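You operate a simulated robot arm through the tools that you are given. There is no shell and no other tool. Be economical: measure what you need, move in short steps, check, and stop when the job is done.

The job below is to be done with a simulated robot arm. You get a single attempt, and the scene is never put back.

JOB
Take the fuse from the flat end of the bench and leave it on the black small die.

It is judged by the outcome, as a careful person would: the job done as asked, and still so three seconds after it is handed in. It fails if anything else is knocked over, pushed out of place, dropped, spilled or broken.

ROBOT AND FRAMES
A 7-joint arm with a two-finger parallel gripper, fixed in place. Base frame: the origin is at the foot of the arm, x ahead of it, y to its left, z up; the work surface is at about z = 0. Units: m, degrees, N and s.
With the tool pointing down near the work surface it reaches from about 0.24 to 0.62 m from the base axis. Its first joint turns from -66.0 to 66.0 degrees. Payload 2.6 kg.
Tool frame: the origin (TCP) lies between the finger pads and is the grasp point; the fingertips stand 0.03 m ahead of it; z points along the fingers, y is the line along which they close. Largest opening 0.094 m; finger width 0.028, thickness 0.01; the body of the gripper, 0.05 by 0.096 m, starts 0.055 m behind the TCP.
Orientation is told as [roll, pitch, yaw] about the base's x, y, z axes, in that order, counted from this pose: with the fingers straight down and closing along the base's y, the tool's x points along the base's -x, its y along +y and its z along -z.

CONTROLS
- The arm moves only by the tool send_rows. Its argument "steps" is text: rows parted by semicolons, each of 4 numbers parted by spaces: the shift along the tool's x, y, z in m, then the turn about the tool's z in degrees. In form: dx dy dz yaw; .... A call has 1 to 10 rows; each row is the pose to reach, as a shift and turn from the pose commanded when the call began, along the tool's axes at that moment. "claw" is the finger opening in m, from 0 to 0.094, set as the call begins (left out, the last holds). A row lasts 0.2 s, in which the tool goes at most 0.05 m and 8.6 degrees; a call with a longer step from one row to the next is refused whole, and so is a gripper value outside its range. Where a pose cannot be reached the arm comes as near as it can. A force on the tool above 40 N (or 10 N above the force at the start of the call, whichever is more), or a blocked arm, ends the call early, and 0.2 s more pass. Each finger travels about 0.072 m/s and halts on what it meets, pressing with about 28 N; the grip force reading is that of the motor and also rises with nothing between the fingers. The clock runs only during rows and for 0.2 s after the last one: add rows that repeat a pose to give the fingers time. It gives the time, the measured TCP pose, the force on the tool (base axes), the opening and the grip force at its end, in the units of the frame above (readings bear some noise), and new pictures: "pictures" is both (left out), scene, wrist or none.
- Cameras (640 x 400 px; columns grow to the right, rows downward): "scene" is fixed at [0.0213, 0.4231, 0.5583]; the picture's right is [-0.88, -0.48, 0.00], its down [-0.29, 0.53, -0.80] and it looks along [0.38, -0.70, -0.61] (base axes); focal length 274 px, centre (320, 200). "wrist" rides on the gripper at [-0.037, 0, -0.058] in the tool frame; the picture's right is [0.00, -1.00, 0.00], its down [0.97, 0.00, -0.24] and it looks along [0.24, 0.00, 0.97] (tool axes); focal length 218 px, centre (320, 200). There is no depth. A picture from a camera that has moved, and an enlarged one, comes with that camera's place and axes in the base frame and with its lens.
- zoom(camera, box): a new picture of the part [left, top, right, bottom] of that camera's present view, enlarged. The clock stands still meanwhile.
- close_job(): hands the job in; it is judged then, once.

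Go step by step. Nothing tells you positions but the pictures and the camera data: compare them with the known pose of the tool, close in by small moves and look again before you grip or let go. The budget is 90 turns and 150 pictures, counting those below and the enlarged ones. Unless the task says otherwise, let go and move clear before handing in, and close with one line.

The tools are called after ">>>" as name(argument=value, ...) on one line, values as JSON. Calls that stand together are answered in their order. send_rows: Moves the arm, as the interface text tells. Its arguments: {"type":"object","properties":{"steps":{"type":"string"},"claw":{"type":"number"},"pictures":{"type":"string","enum":["both","scene","wrist","none"]}},"required":["steps"]} The other tools are called the same way: zoom (camera, box) takes an enlarged picture of a part of a camera's view; close_job () hands the job in.

At the start:

```text
t: 0.0
tcp_pos: [0.3856, -0.063, 0.3068]
ee_rot: [0.0, 0.0, 0.0]
contact_force: [0.0, 1.1, 0.5]
gripper_width: 0.0939
gripper_force: 0.0
```

scene: 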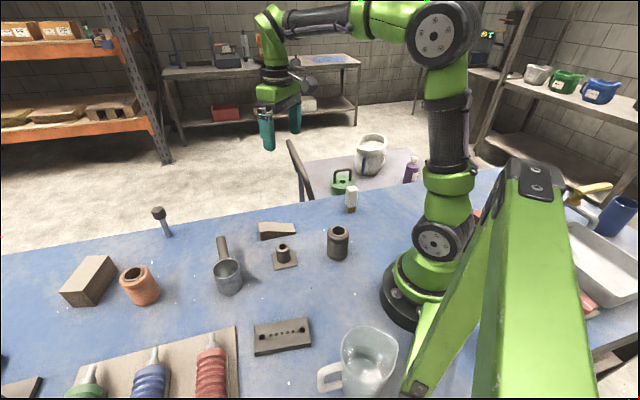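
wrist: 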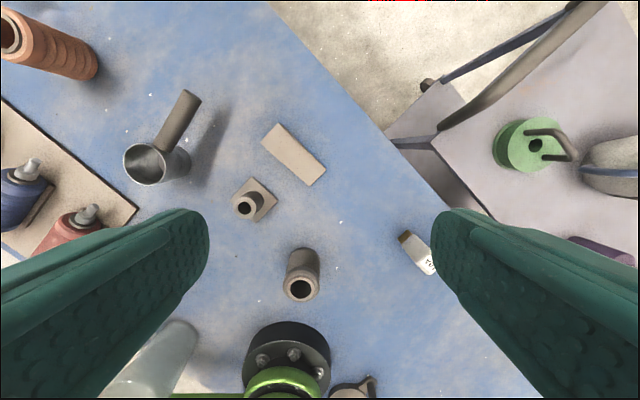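

I see a bench with several parts; a small whitish piece sits near the right-hand far edge. I will enlarge the views to identify the fuse and the die.

>>> zoom(camera="scene", box=[200, 170, 400, 300])

>>> zoom(camera="scene", box=[0, 200, 320, 400])

>>> zoom(camera="wrist", box=[200, 110, 460, 310])

```text
3.08 times, centred on (300, 235) of scene
camera zoom: at [0.0213, 0.4231, 0.5583], right [-0.88, -0.48, 0.0], down [-0.29, 0.53, -0.8], along [0.38, -0.7, -0.61], focal length 845 px, centre (382, 92)
```

zoom: 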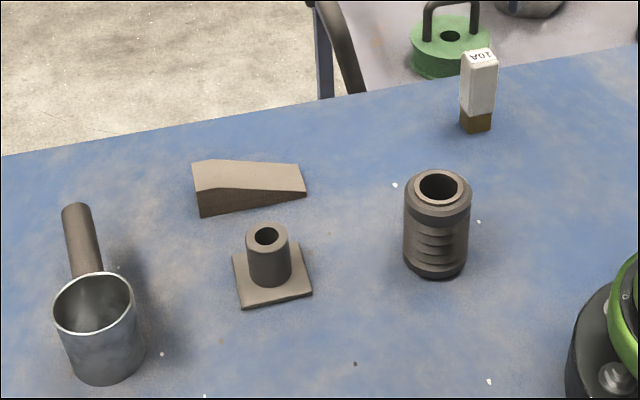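

```text
2.00 times, centred on (160, 300) of scene
camera zoom: at [0.0213, 0.4231, 0.5583], right [-0.88, -0.48, 0.0], down [-0.29, 0.53, -0.8], along [0.38, -0.7, -0.61], focal length 549 px, centre (640, 0)
```

zoom: 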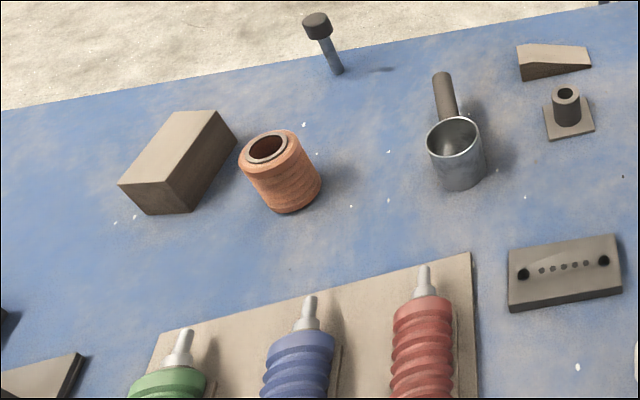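

```text
2.00 times, centred on (330, 210) of wrist
camera zoom: at [0.4235, -0.063, 0.3635], right [0.0, -1.0, 0.0], down [-0.97, 0.0, 0.24], along [-0.24, 0.0, -0.97], focal length 436 px, centre (300, 180)
```

zoom: 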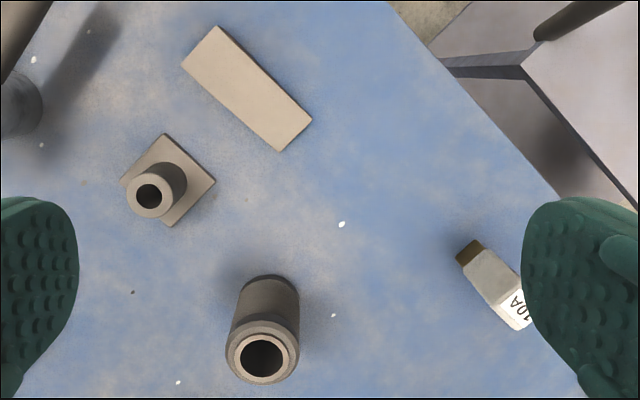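

The white block marked 10A, standing near the bench edge, looks like the fuse. For the die I'll survey the other side of the bench with the wrist camera.

>>> send_rows(steps="0 0.04 0 0; 0 0.08 0 0; 0 0.12 0 0; 0 0.16 0 0; 0 0.2 0 0; 0 0.24 0 0; 0 0.24 0 0")

```text
t: 1.6
tcp_pos: [0.3829, 0.1774, 0.3058]
ee_rot: [0.0, 0.1, 0.0]
contact_force: [0.4, -0.8, 1.4]
gripper_width: 0.0938
gripper_force: 0.0
camera wrist: at [0.4217, 0.1778, 0.3629], right [0.0, -1.0, 0.0], down [-0.97, 0.0, 0.24], along [-0.24, 0.0, -0.97], focal length 218 px, centre (320, 200)
```

scene: 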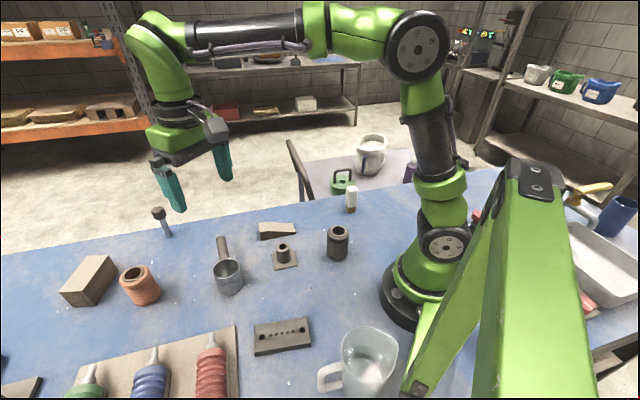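
wrist: 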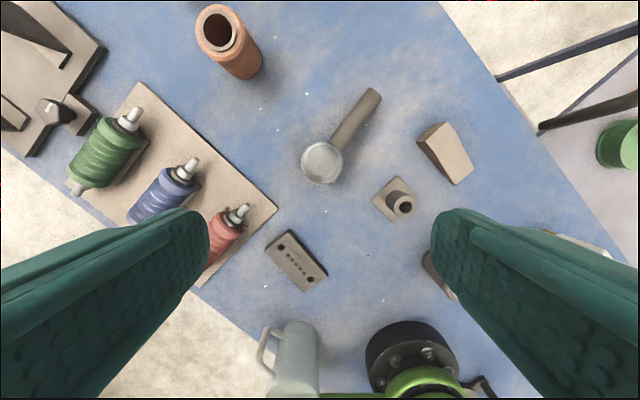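

The fuse candidate is clear. Next I compare the candidates for the die: the plate with holes, the dark grooved sleeve, the orange sleeve and the flanged stub.

>>> zoom(camera="wrist", box=[170, 140, 490, 340])

>>> zoom(camera="wrist", box=[0, 0, 320, 200])

>>> zoom(camera="scene", box=[440, 160, 640, 360])

>>> zoom(camera="scene", box=[220, 290, 340, 370])

```text
2.00 times, centred on (330, 240) of wrist
camera zoom: at [0.4217, 0.1778, 0.3629], right [0.0, -1.0, 0.0], down [-0.97, 0.0, 0.24], along [-0.24, 0.0, -0.97], focal length 436 px, centre (300, 120)
```

zoom: 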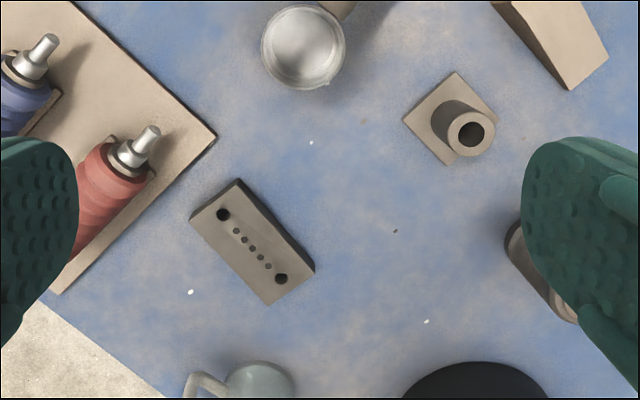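

```text
2.00 times, centred on (160, 100) of wrist
camera zoom: at [0.4217, 0.1778, 0.3629], right [0.0, -1.0, 0.0], down [-0.97, 0.0, 0.24], along [-0.24, 0.0, -0.97], focal length 436 px, centre (640, 400)
```

zoom: 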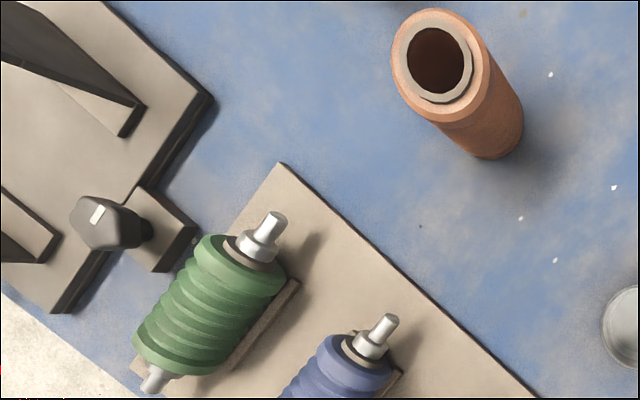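

```text
2.00 times, centred on (540, 260) of scene
camera zoom: at [0.0212, 0.4231, 0.5583], right [-0.88, -0.48, 0.0], down [-0.29, 0.53, -0.8], along [0.38, -0.7, -0.61], focal length 549 px, centre (-120, 80)
```

zoom: 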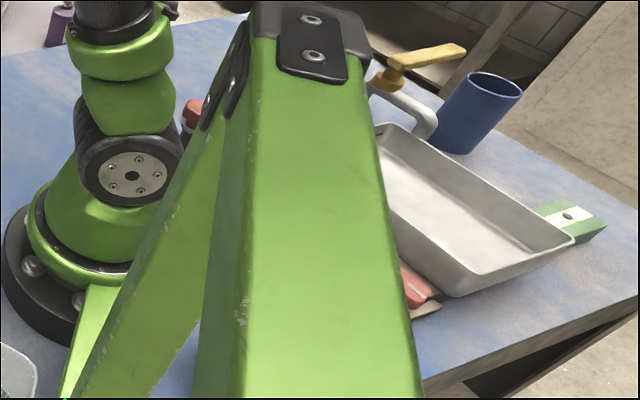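

```text
5.00 times, centred on (280, 330) of scene
camera zoom: at [0.0212, 0.4231, 0.5583], right [-0.88, -0.48, 0.0], down [-0.29, 0.53, -0.8], along [0.38, -0.7, -0.61], focal length 1372 px, centre (520, -450)
```

zoom: 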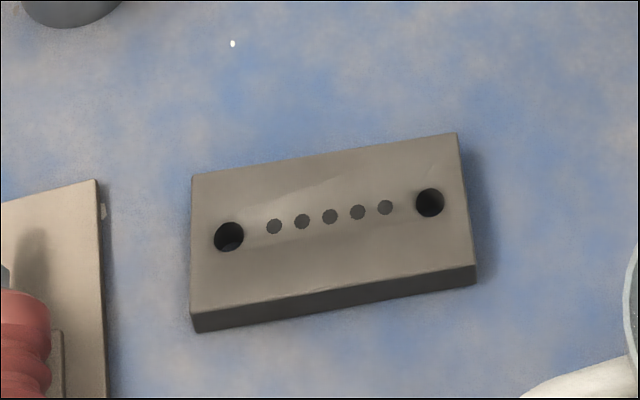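

The plate is at about (0.22, 0.22), the flanged stub at (0.32, 0.06), the fuse at (0.26, -0.21); the dark sleeve is only 0.215 m from the base. I'll survey further out before choosing.

>>> send_rows(steps="-0.04 -0.02 0 0; -0.08 -0.04 0 0; -0.12 -0.06 0 0; -0.15 -0.08 0 0; -0.15 -0.1 0 0; -0.15 -0.1 0 0")

>>> zoom(camera="scene", box=[260, 230, 310, 280])

>>> zoom(camera="scene", box=[130, 190, 210, 250])

```text
t: 3.0
tcp_pos: [0.5362, 0.0773, 0.3075]
ee_rot: [0.1, 0.0, 0.1]
contact_force: [-0.7, -0.1, 0.6]
gripper_width: 0.094
gripper_force: 0.1
camera wrist: at [0.5739, 0.0772, 0.3637], right [0.0, -1.0, 0.0], down [-0.97, 0.0, 0.24], along [-0.24, 0.0, -0.97], focal length 218 px, centre (320, 200)
```

scene: 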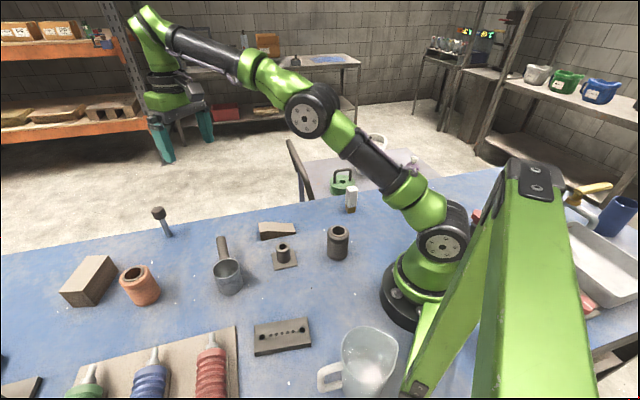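
wrist: 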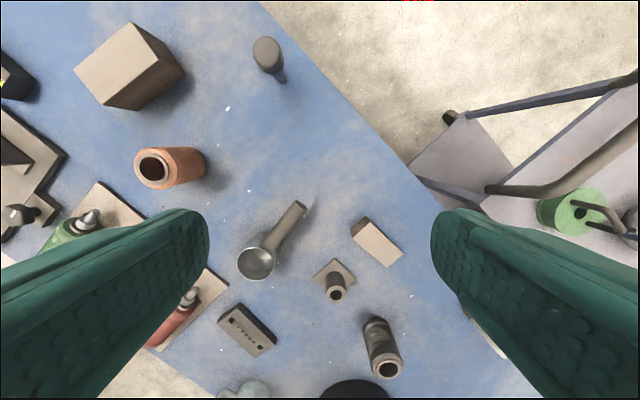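

```text
8.00 times, centred on (285, 255) of scene
camera zoom: at [0.0213, 0.4231, 0.5583], right [-0.88, -0.48, 0.0], down [-0.29, 0.53, -0.8], along [0.38, -0.7, -0.61], focal length 2196 px, centre (600, -240)
```

zoom: 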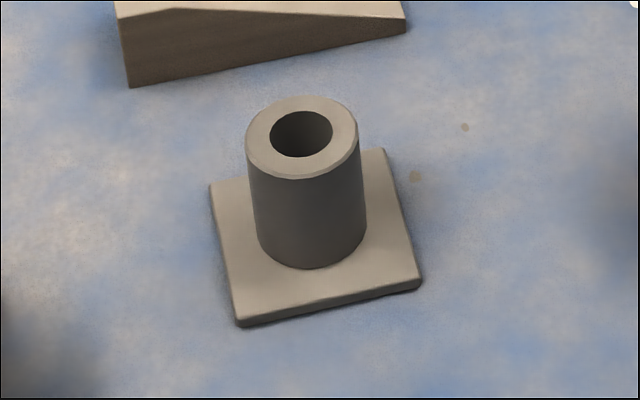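

```text
6.67 times, centred on (170, 220) of scene
camera zoom: at [0.0213, 0.4231, 0.5583], right [-0.88, -0.48, 0.0], down [-0.29, 0.53, -0.8], along [0.38, -0.7, -0.61], focal length 1830 px, centre (1320, 67)
```

zoom: 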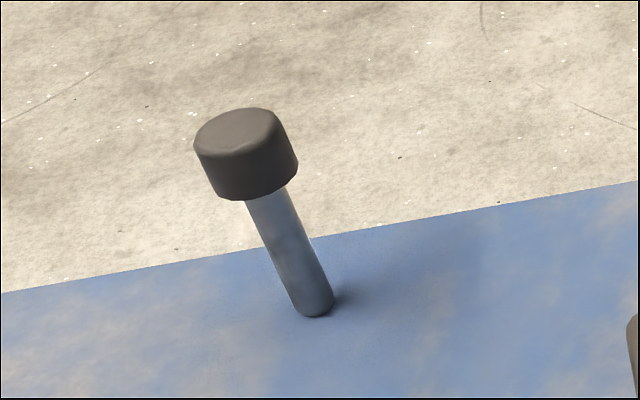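

Another dark object shows at the far left of the wrist view; I'll enlarge it and the group around the plate.

>>> zoom(camera="wrist", box=[0, 20, 120, 240])

>>> zoom(camera="scene", box=[0, 340, 60, 400])

>>> zoom(camera="wrist", box=[200, 240, 440, 400])

```text
1.82 times, centred on (60, 130) of wrist
camera zoom: at [0.5739, 0.0772, 0.3637], right [0.0, -1.0, 0.0], down [-0.97, 0.0, 0.24], along [-0.24, 0.0, -0.97], focal length 397 px, centre (793, 327)
```

zoom: 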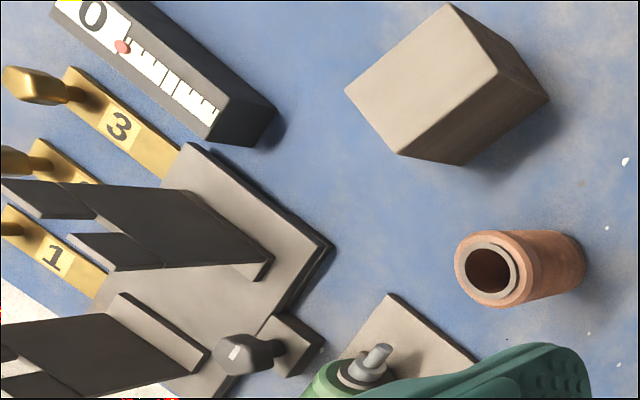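

```text
6.67 times, centred on (30, 370) of scene
camera zoom: at [0.0213, 0.4231, 0.5583], right [-0.88, -0.48, 0.0], down [-0.29, 0.53, -0.8], along [0.38, -0.7, -0.61], focal length 1830 px, centre (2253, -933)
```

zoom: 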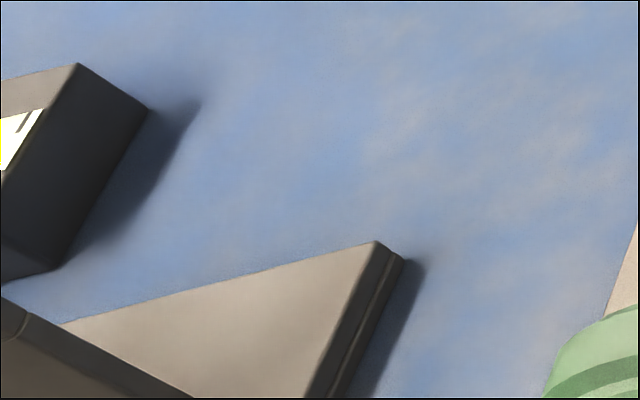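

```text
2.50 times, centred on (320, 320) of wrist
camera zoom: at [0.5739, 0.0772, 0.3637], right [0.0, -1.0, 0.0], down [-0.97, 0.0, 0.24], along [-0.24, 0.0, -0.97], focal length 546 px, centre (320, -100)
```

zoom: 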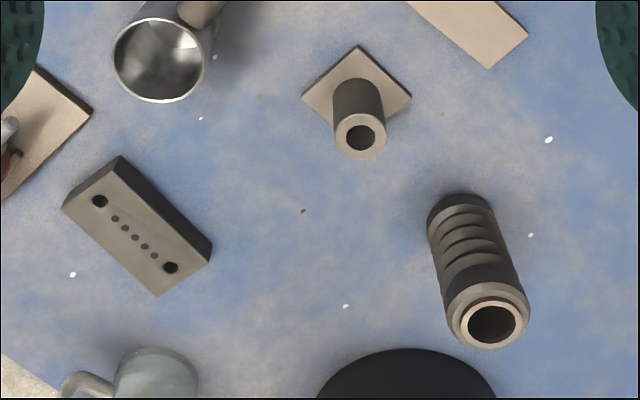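

The plate with two guide-pin holes and a row of punching holes reads as the small die, at about (0.22, 0.22). The fuse, about 0.08 m tall, stands near (0.256, -0.208); I move above it for a top view.

>>> send_rows(steps="0.03 -0.03 0 0; 0.06 -0.06 0 0; 0.09 -0.09 0 0; 0.12 -0.12 0 0; 0.15 -0.15 0 0; 0.18 -0.18 0 0; 0.21 -0.21 0 0; 0.24 -0.24 0 0; 0.27 -0.27 0 0; 0.27 -0.27 0 0")

```text
t: 5.2
tcp_pos: [0.2651, -0.1929, 0.304]
ee_rot: [0.0, 0.0, 0.2]
contact_force: [0.2, 0.1, 0.2]
gripper_width: 0.094
gripper_force: 0.1
camera wrist: at [0.3031, -0.1928, 0.3625], right [0.0, -1.0, 0.0], down [-0.97, 0.0, 0.24], along [-0.24, 0.0, -0.97], focal length 218 px, centre (320, 200)
```

scene: 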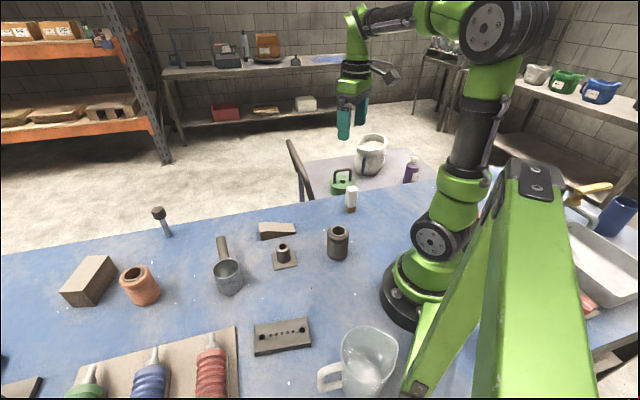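
wrist: 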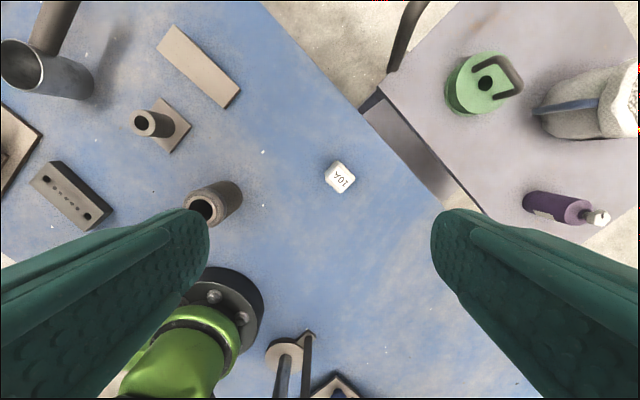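

>>> zoom(camera="wrist", box=[300, 140, 380, 210])

>>> zoom(camera="scene", box=[320, 170, 384, 230])

```text
5.71 times, centred on (340, 175) of wrist
camera zoom: at [0.3031, -0.1928, 0.3625], right [0.0, -1.0, 0.0], down [-0.97, 0.0, 0.24], along [-0.24, 0.0, -0.97], focal length 1247 px, centre (206, 343)
```

zoom: 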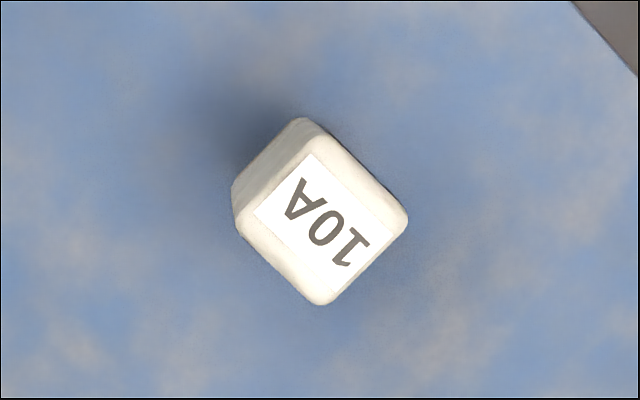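

```text
6.67 times, centred on (352, 200) of scene
camera zoom: at [0.0213, 0.4231, 0.5583], right [-0.88, -0.48, 0.0], down [-0.29, 0.53, -0.8], along [0.38, -0.7, -0.61], focal length 1830 px, centre (107, 200)
```

zoom: 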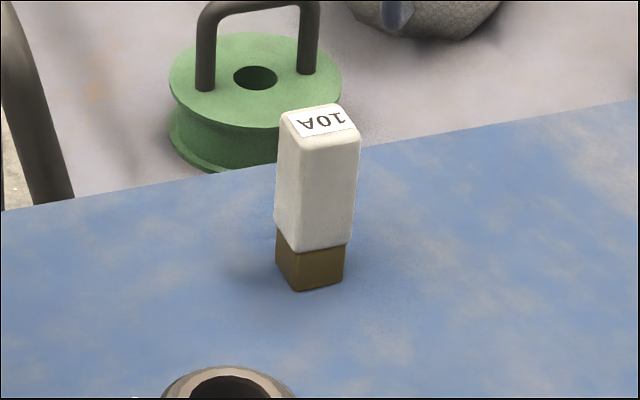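

The fuse's top is nearly square, turned about 43° and centred near (0.261, -0.218), about 0.086 m high. I turn the gripper to match and come down partway.

>>> send_rows(steps="0.001 -0.005 0.02 8.5; 0.002 -0.01 0.04 17; 0.003 -0.015 0.06 25.5; 0.004 -0.02 0.08 34; 0.004 -0.025 0.10 42.5; 0.004 -0.025 0.10 43; 0.004 -0.025 0.10 43")

```text
t: 6.8
tcp_pos: [0.263, -0.2181, 0.2058]
ee_rot: [0.0, 0.0, -43.1]
contact_force: [-0.5, 0.3, -0.9]
gripper_width: 0.0939
gripper_force: 0.1
camera wrist: at [0.2899, -0.2438, 0.2628], right [-0.68, -0.73, 0.0], down [-0.71, 0.66, 0.24], along [-0.18, 0.16, -0.97], focal length 218 px, centre (320, 200)
```

scene: 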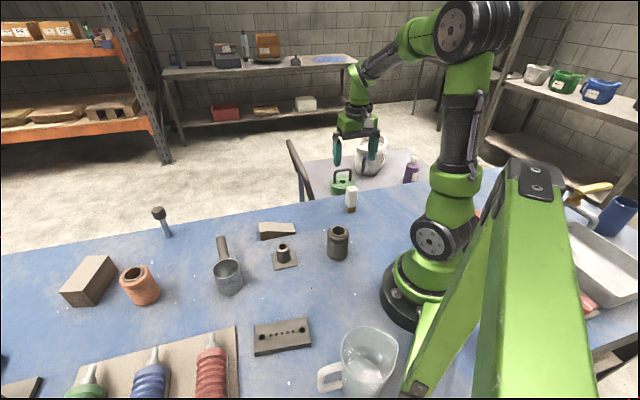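
wrist: 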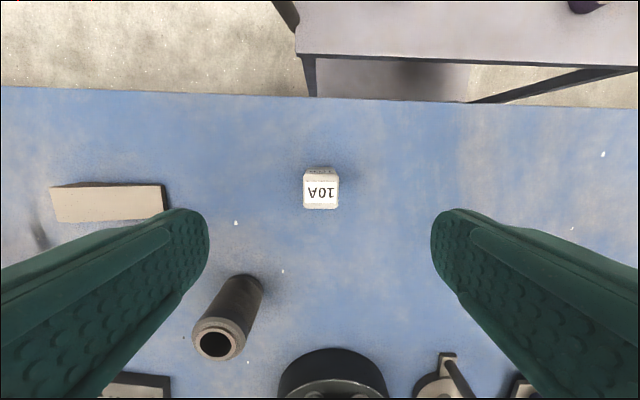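

The fuse is square between the open fingers and centred within about 1 mm. I go straight down to grasp height.

>>> send_rows(steps="0.001 -0.001 0.04 0; 0.001 -0.001 0.08 0; 0.001 -0.001 0.11 0; 0.001 -0.001 0.13 0; 0.001 -0.001 0.147 0; 0.001 -0.001 0.147 0")

```text
t: 8.2
tcp_pos: [0.2587, -0.217, 0.0589]
ee_rot: [0.0, 0.0, -43.0]
contact_force: [0.2, 0.2, 0.9]
gripper_width: 0.094
gripper_force: 0.0
camera wrist: at [0.287, -0.243, 0.1164], right [-0.68, -0.73, 0.0], down [-0.71, 0.66, 0.24], along [-0.18, 0.16, -0.97], focal length 218 px, centre (320, 200)
```

scene: 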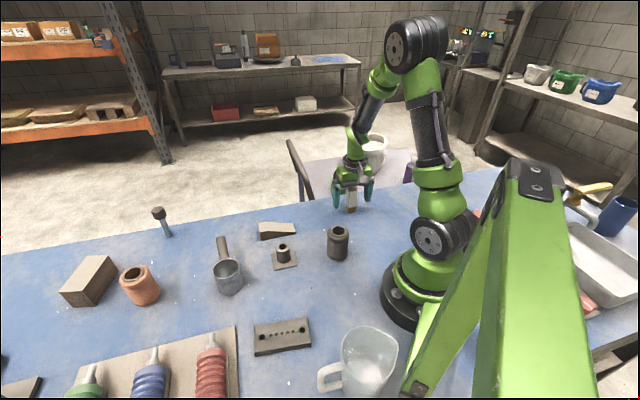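
wrist: 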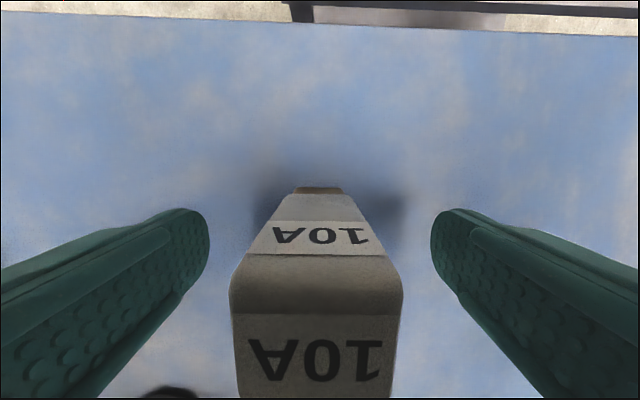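

The fuse is between the pads, centred. I close the fingers.

>>> send_rows(steps="0 0 0 0; 0 0 0 0; 0 0 0 0; 0 0 0 0; 0 0 0 0; 0 0 0 0", claw=0.01, pictures="wrist")

```text
t: 9.6
tcp_pos: [0.2581, -0.2189, 0.0595]
ee_rot: [0.0, -0.1, -43.0]
contact_force: [0.2, -1.1, -0.4]
gripper_width: 0.0339
gripper_force: 27.6
camera wrist: at [0.2872, -0.2431, 0.1167], right [-0.68, -0.73, 0.0], down [-0.71, 0.66, 0.24], along [-0.18, 0.16, -0.97], focal length 218 px, centre (320, 200)
```

wrist: 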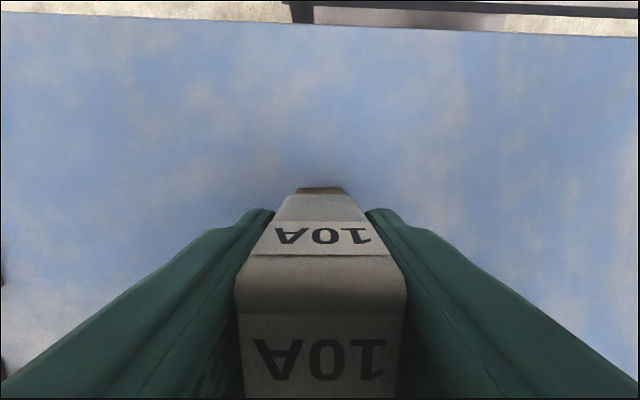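

The fuse is held (0.034 m wide). I lift it straight up and check.

>>> send_rows(steps="0 0 -0.015 0; 0 0 -0.05 0; 0 0 -0.09 0; 0 0 -0.13 0; 0 0 -0.17 0; 0 0 -0.2 0; 0 0 -0.2 0")

```text
t: 11.2
tcp_pos: [0.2611, -0.2181, 0.2607]
ee_rot: [0.0, -0.1, -42.9]
contact_force: [0.7, 0.1, 0.4]
gripper_width: 0.0336
gripper_force: 28.0
camera wrist: at [0.2879, -0.243, 0.3174], right [-0.68, -0.73, 0.0], down [-0.71, 0.66, 0.24], along [-0.18, 0.16, -0.97], focal length 218 px, centre (320, 200)
```

scene: 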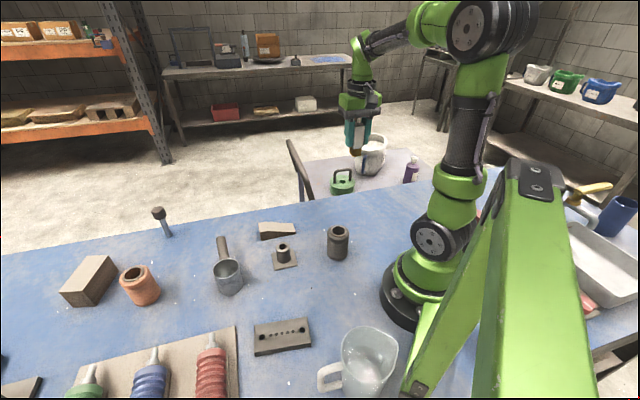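
wrist: 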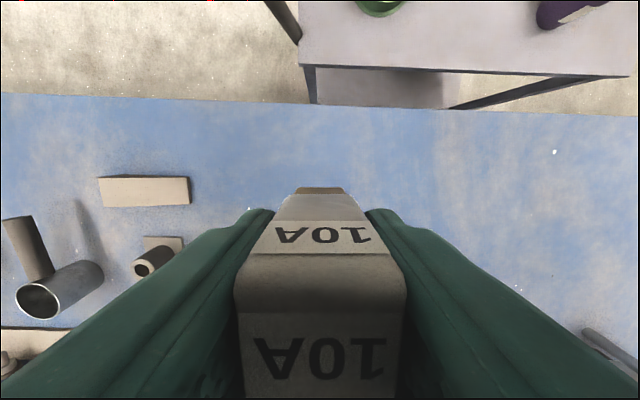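

Fuse lifted securely. I carry it around the base at height, towards the plate at (0.217, 0.220).

>>> send_rows(steps="0.014 0.037 0 0; 0.028 0.073 0 0; 0.042 0.11 0 0; 0.056 0.147 0 0; 0.07 0.183 0 0; 0.084 0.22 0 0; 0.084 0.22 0 0", pictures="none")

>>> send_rows(steps="0.041 0.012 0 0; 0.082 0.024 0 0; 0.123 0.035 0 0; 0.165 0.047 0 0; 0.206 0.058 0 0; 0.247 0.07 0 0; 0.247 0.07 0 0")

```text
t: 12.8
tcp_pos: [0.3485, 0.0018, 0.2583]
ee_rot: [0.1, 0.0, -43.0]
contact_force: [-0.1, 0.0, -0.4]
gripper_width: 0.034
gripper_force: 27.5
```

```text
t: 14.4
tcp_pos: [0.2151, 0.2204, 0.259]
ee_rot: [0.0, 0.0, -43.0]
contact_force: [-0.1, -0.2, -1.0]
gripper_width: 0.0335
gripper_force: 28.0
camera wrist: at [0.2433, 0.1949, 0.3154], right [-0.68, -0.73, 0.0], down [-0.71, 0.66, 0.24], along [-0.18, 0.16, -0.97], focal length 218 px, centre (320, 200)
```

scene: 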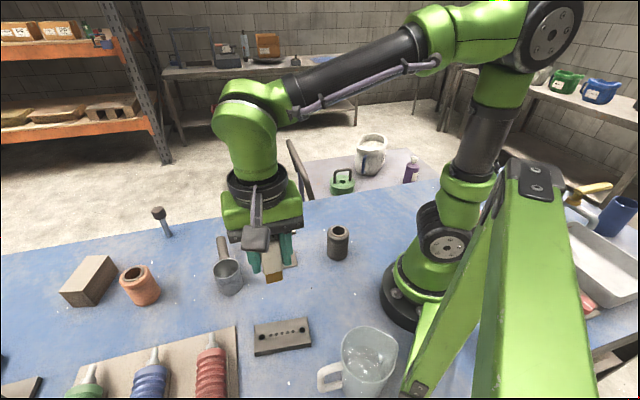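
wrist: 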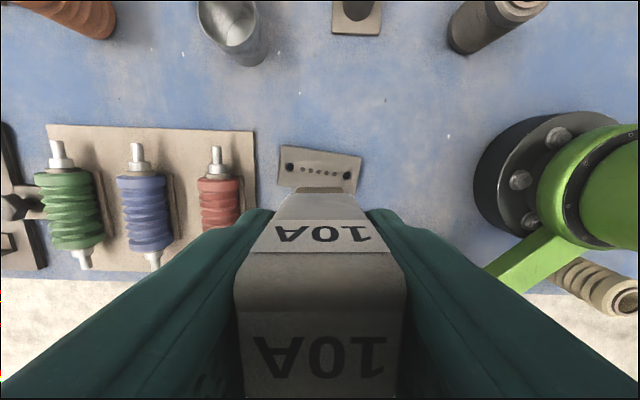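

The plate is directly below the fuse, roughly 4 mm off in tool x, with the neighbours clear. I lower to a small gap and check.

>>> send_rows(steps="-0.004 0 0.04 0; -0.004 0 0.08 0; -0.004 0 0.12 0; -0.004 0 0.15 0; -0.004 0 0.165 0; -0.004 0 0.165 0")

>>> zoom(camera="scene", box=[220, 260, 348, 380])

```text
t: 15.8
tcp_pos: [0.2184, 0.2166, 0.095]
ee_rot: [0.0, 0.0, -43.0]
contact_force: [0.3, 0.6, -1.3]
gripper_width: 0.0336
gripper_force: 28.2
camera wrist: at [0.2466, 0.1909, 0.1519], right [-0.68, -0.73, 0.0], down [-0.71, 0.66, 0.24], along [-0.18, 0.16, -0.97], focal length 218 px, centre (320, 200)
```

scene: 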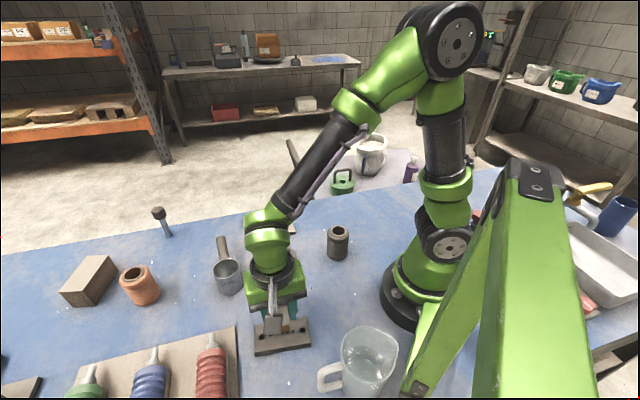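
wrist: 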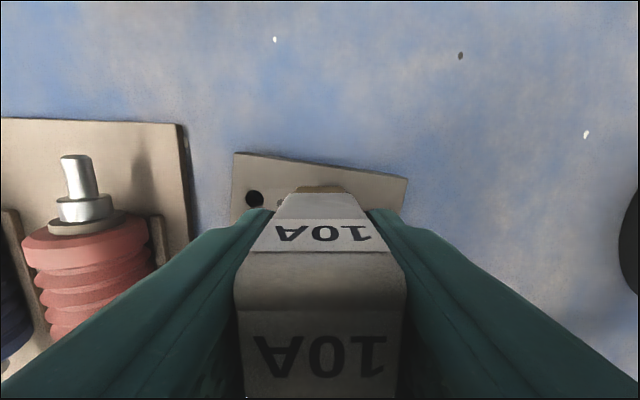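

```text
3.33 times, centred on (284, 320) of scene
camera zoom: at [0.0213, 0.4231, 0.5583], right [-0.88, -0.48, 0.0], down [-0.29, 0.53, -0.8], along [0.38, -0.7, -0.61], focal length 915 px, centre (440, -200)
```

zoom: 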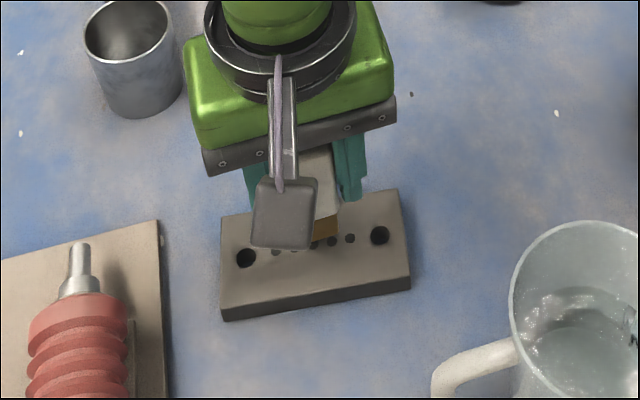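

Over the plate's middle, with clear space all round. I lower gently in small steps, reading the force.

>>> send_rows(steps="0 0 0.006 0; 0 0 0.012 0; 0 0 0.016 0; 0 0 0.018 0; 0 0 0.018 0", pictures="wrist")

>>> zoom(camera="scene", box=[236, 290, 332, 370])

```text
t: 17.0
tcp_pos: [0.2201, 0.2178, 0.0781]
ee_rot: [0.2, -0.1, -43.0]
contact_force: [-1.6, -3.3, 12.4]
gripper_width: 0.0334
gripper_force: 28.1
camera wrist: at [0.2472, 0.1919, 0.1347], right [-0.68, -0.73, 0.0], down [-0.71, 0.66, 0.24], along [-0.17, 0.16, -0.97], focal length 218 px, centre (320, 200)
```

wrist: 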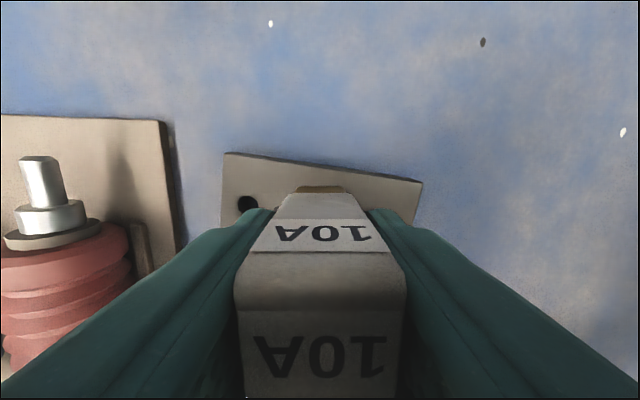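

```text
5.00 times, centred on (284, 330) of scene
camera zoom: at [0.0212, 0.4231, 0.5584], right [-0.88, -0.48, 0.0], down [-0.29, 0.53, -0.8], along [0.38, -0.7, -0.61], focal length 1372 px, centre (500, -450)
```

zoom: 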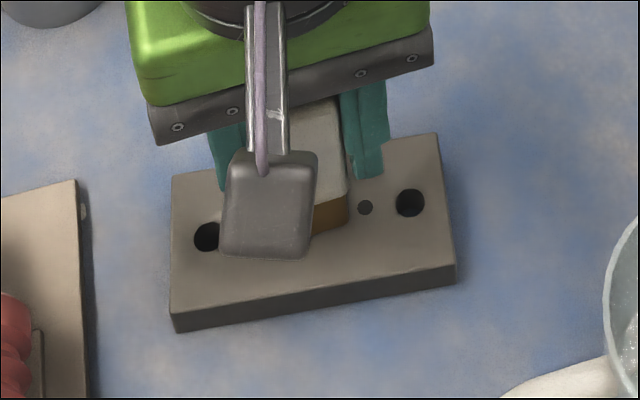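

Contact at 12 N: the fuse stands on the plate, near its centre. I ease off 1 mm and open the fingers moderately.

>>> send_rows(steps="0 0 -0.001 0; 0 0 -0.001 0", pictures="none")

>>> send_rows(steps="0 0 0 0; 0 0 0 0; 0 0 0 0; 0 0 0 0", claw=0.062)

```text
t: 17.6
tcp_pos: [0.2198, 0.2164, 0.0771]
ee_rot: [0.0, 0.0, -43.0]
contact_force: [0.4, -0.1, 0.4]
gripper_width: 0.0338
gripper_force: 28.4
```

```text
t: 18.6
tcp_pos: [0.22, 0.2152, 0.079]
ee_rot: [0.0, -0.1, -43.0]
contact_force: [0.0, -0.5, -0.2]
gripper_width: 0.0622
gripper_force: 0.1
camera wrist: at [0.2469, 0.1918, 0.1349], right [-0.68, -0.73, 0.0], down [-0.71, 0.66, 0.24], along [-0.18, 0.16, -0.97], focal length 218 px, centre (320, 200)
```

scene: 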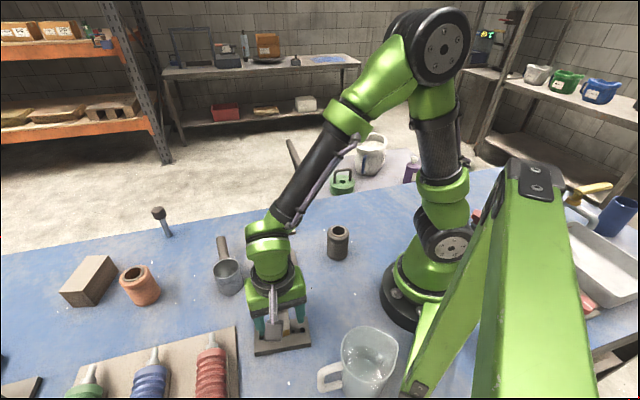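
wrist: 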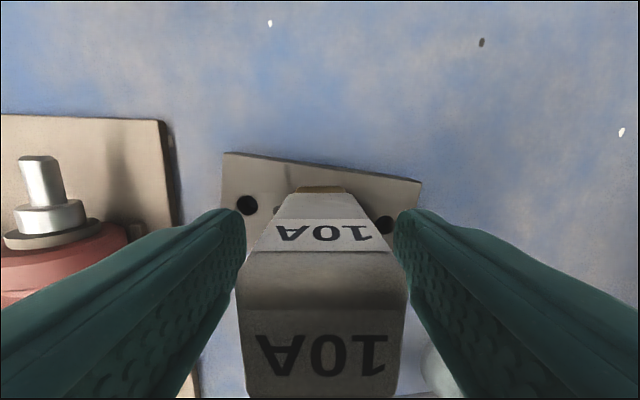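

The fuse stands by itself with the fingers clear on both sides. I withdraw straight up.

>>> send_rows(steps="0 0 -0.02 0; 0 0 -0.05 0; 0 0 -0.09 0; 0 0 -0.13 0; 0 0 -0.17 0; 0 0 -0.2 0; 0 0 -0.2 0")

>>> zoom(camera="scene", box=[220, 260, 348, 380])

```text
t: 20.2
tcp_pos: [0.2179, 0.2172, 0.2783]
ee_rot: [0.1, 0.0, -42.9]
contact_force: [0.0, -0.7, 0.1]
gripper_width: 0.062
gripper_force: 0.1
camera wrist: at [0.2457, 0.1925, 0.3355], right [-0.68, -0.73, 0.0], down [-0.71, 0.66, 0.24], along [-0.18, 0.16, -0.97], focal length 218 px, centre (320, 200)
```

scene: 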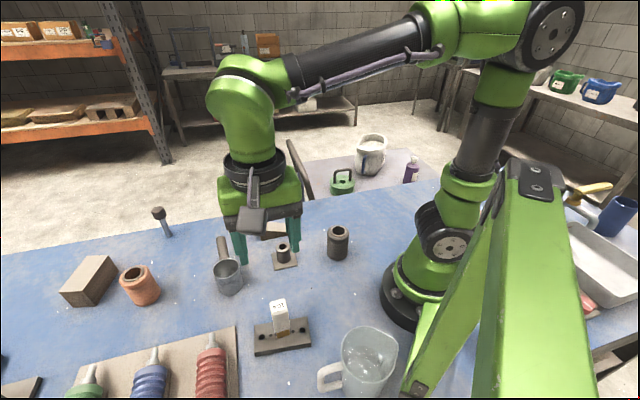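
wrist: 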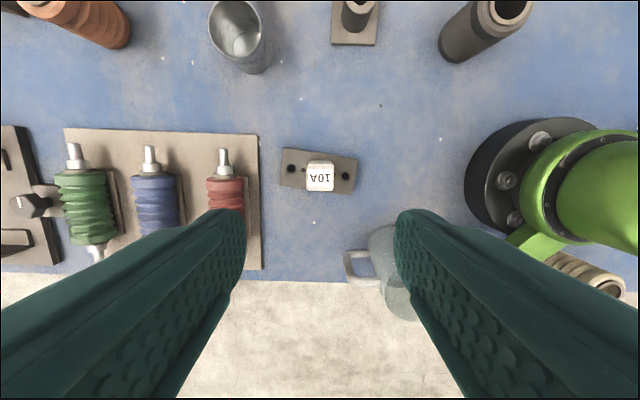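

```text
3.33 times, centred on (284, 320) of scene
camera zoom: at [0.0213, 0.4231, 0.5583], right [-0.88, -0.48, 0.0], down [-0.29, 0.53, -0.8], along [0.38, -0.7, -0.61], focal length 915 px, centre (440, -200)
```

zoom: 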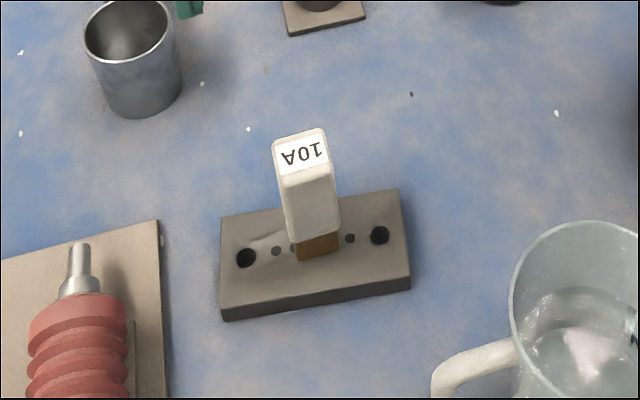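

The fuse stands upright at the centre of the die plate, the plate has not moved, the neighbours are untouched and the arm is clear. I hand the job in.

>>> close_job()

```text
The job is handed in.
```

The 10A fuse is standing upright on the dark plate with the row of holes. I took that plate to be the black small die from its shape, because nothing in the pictures named it.
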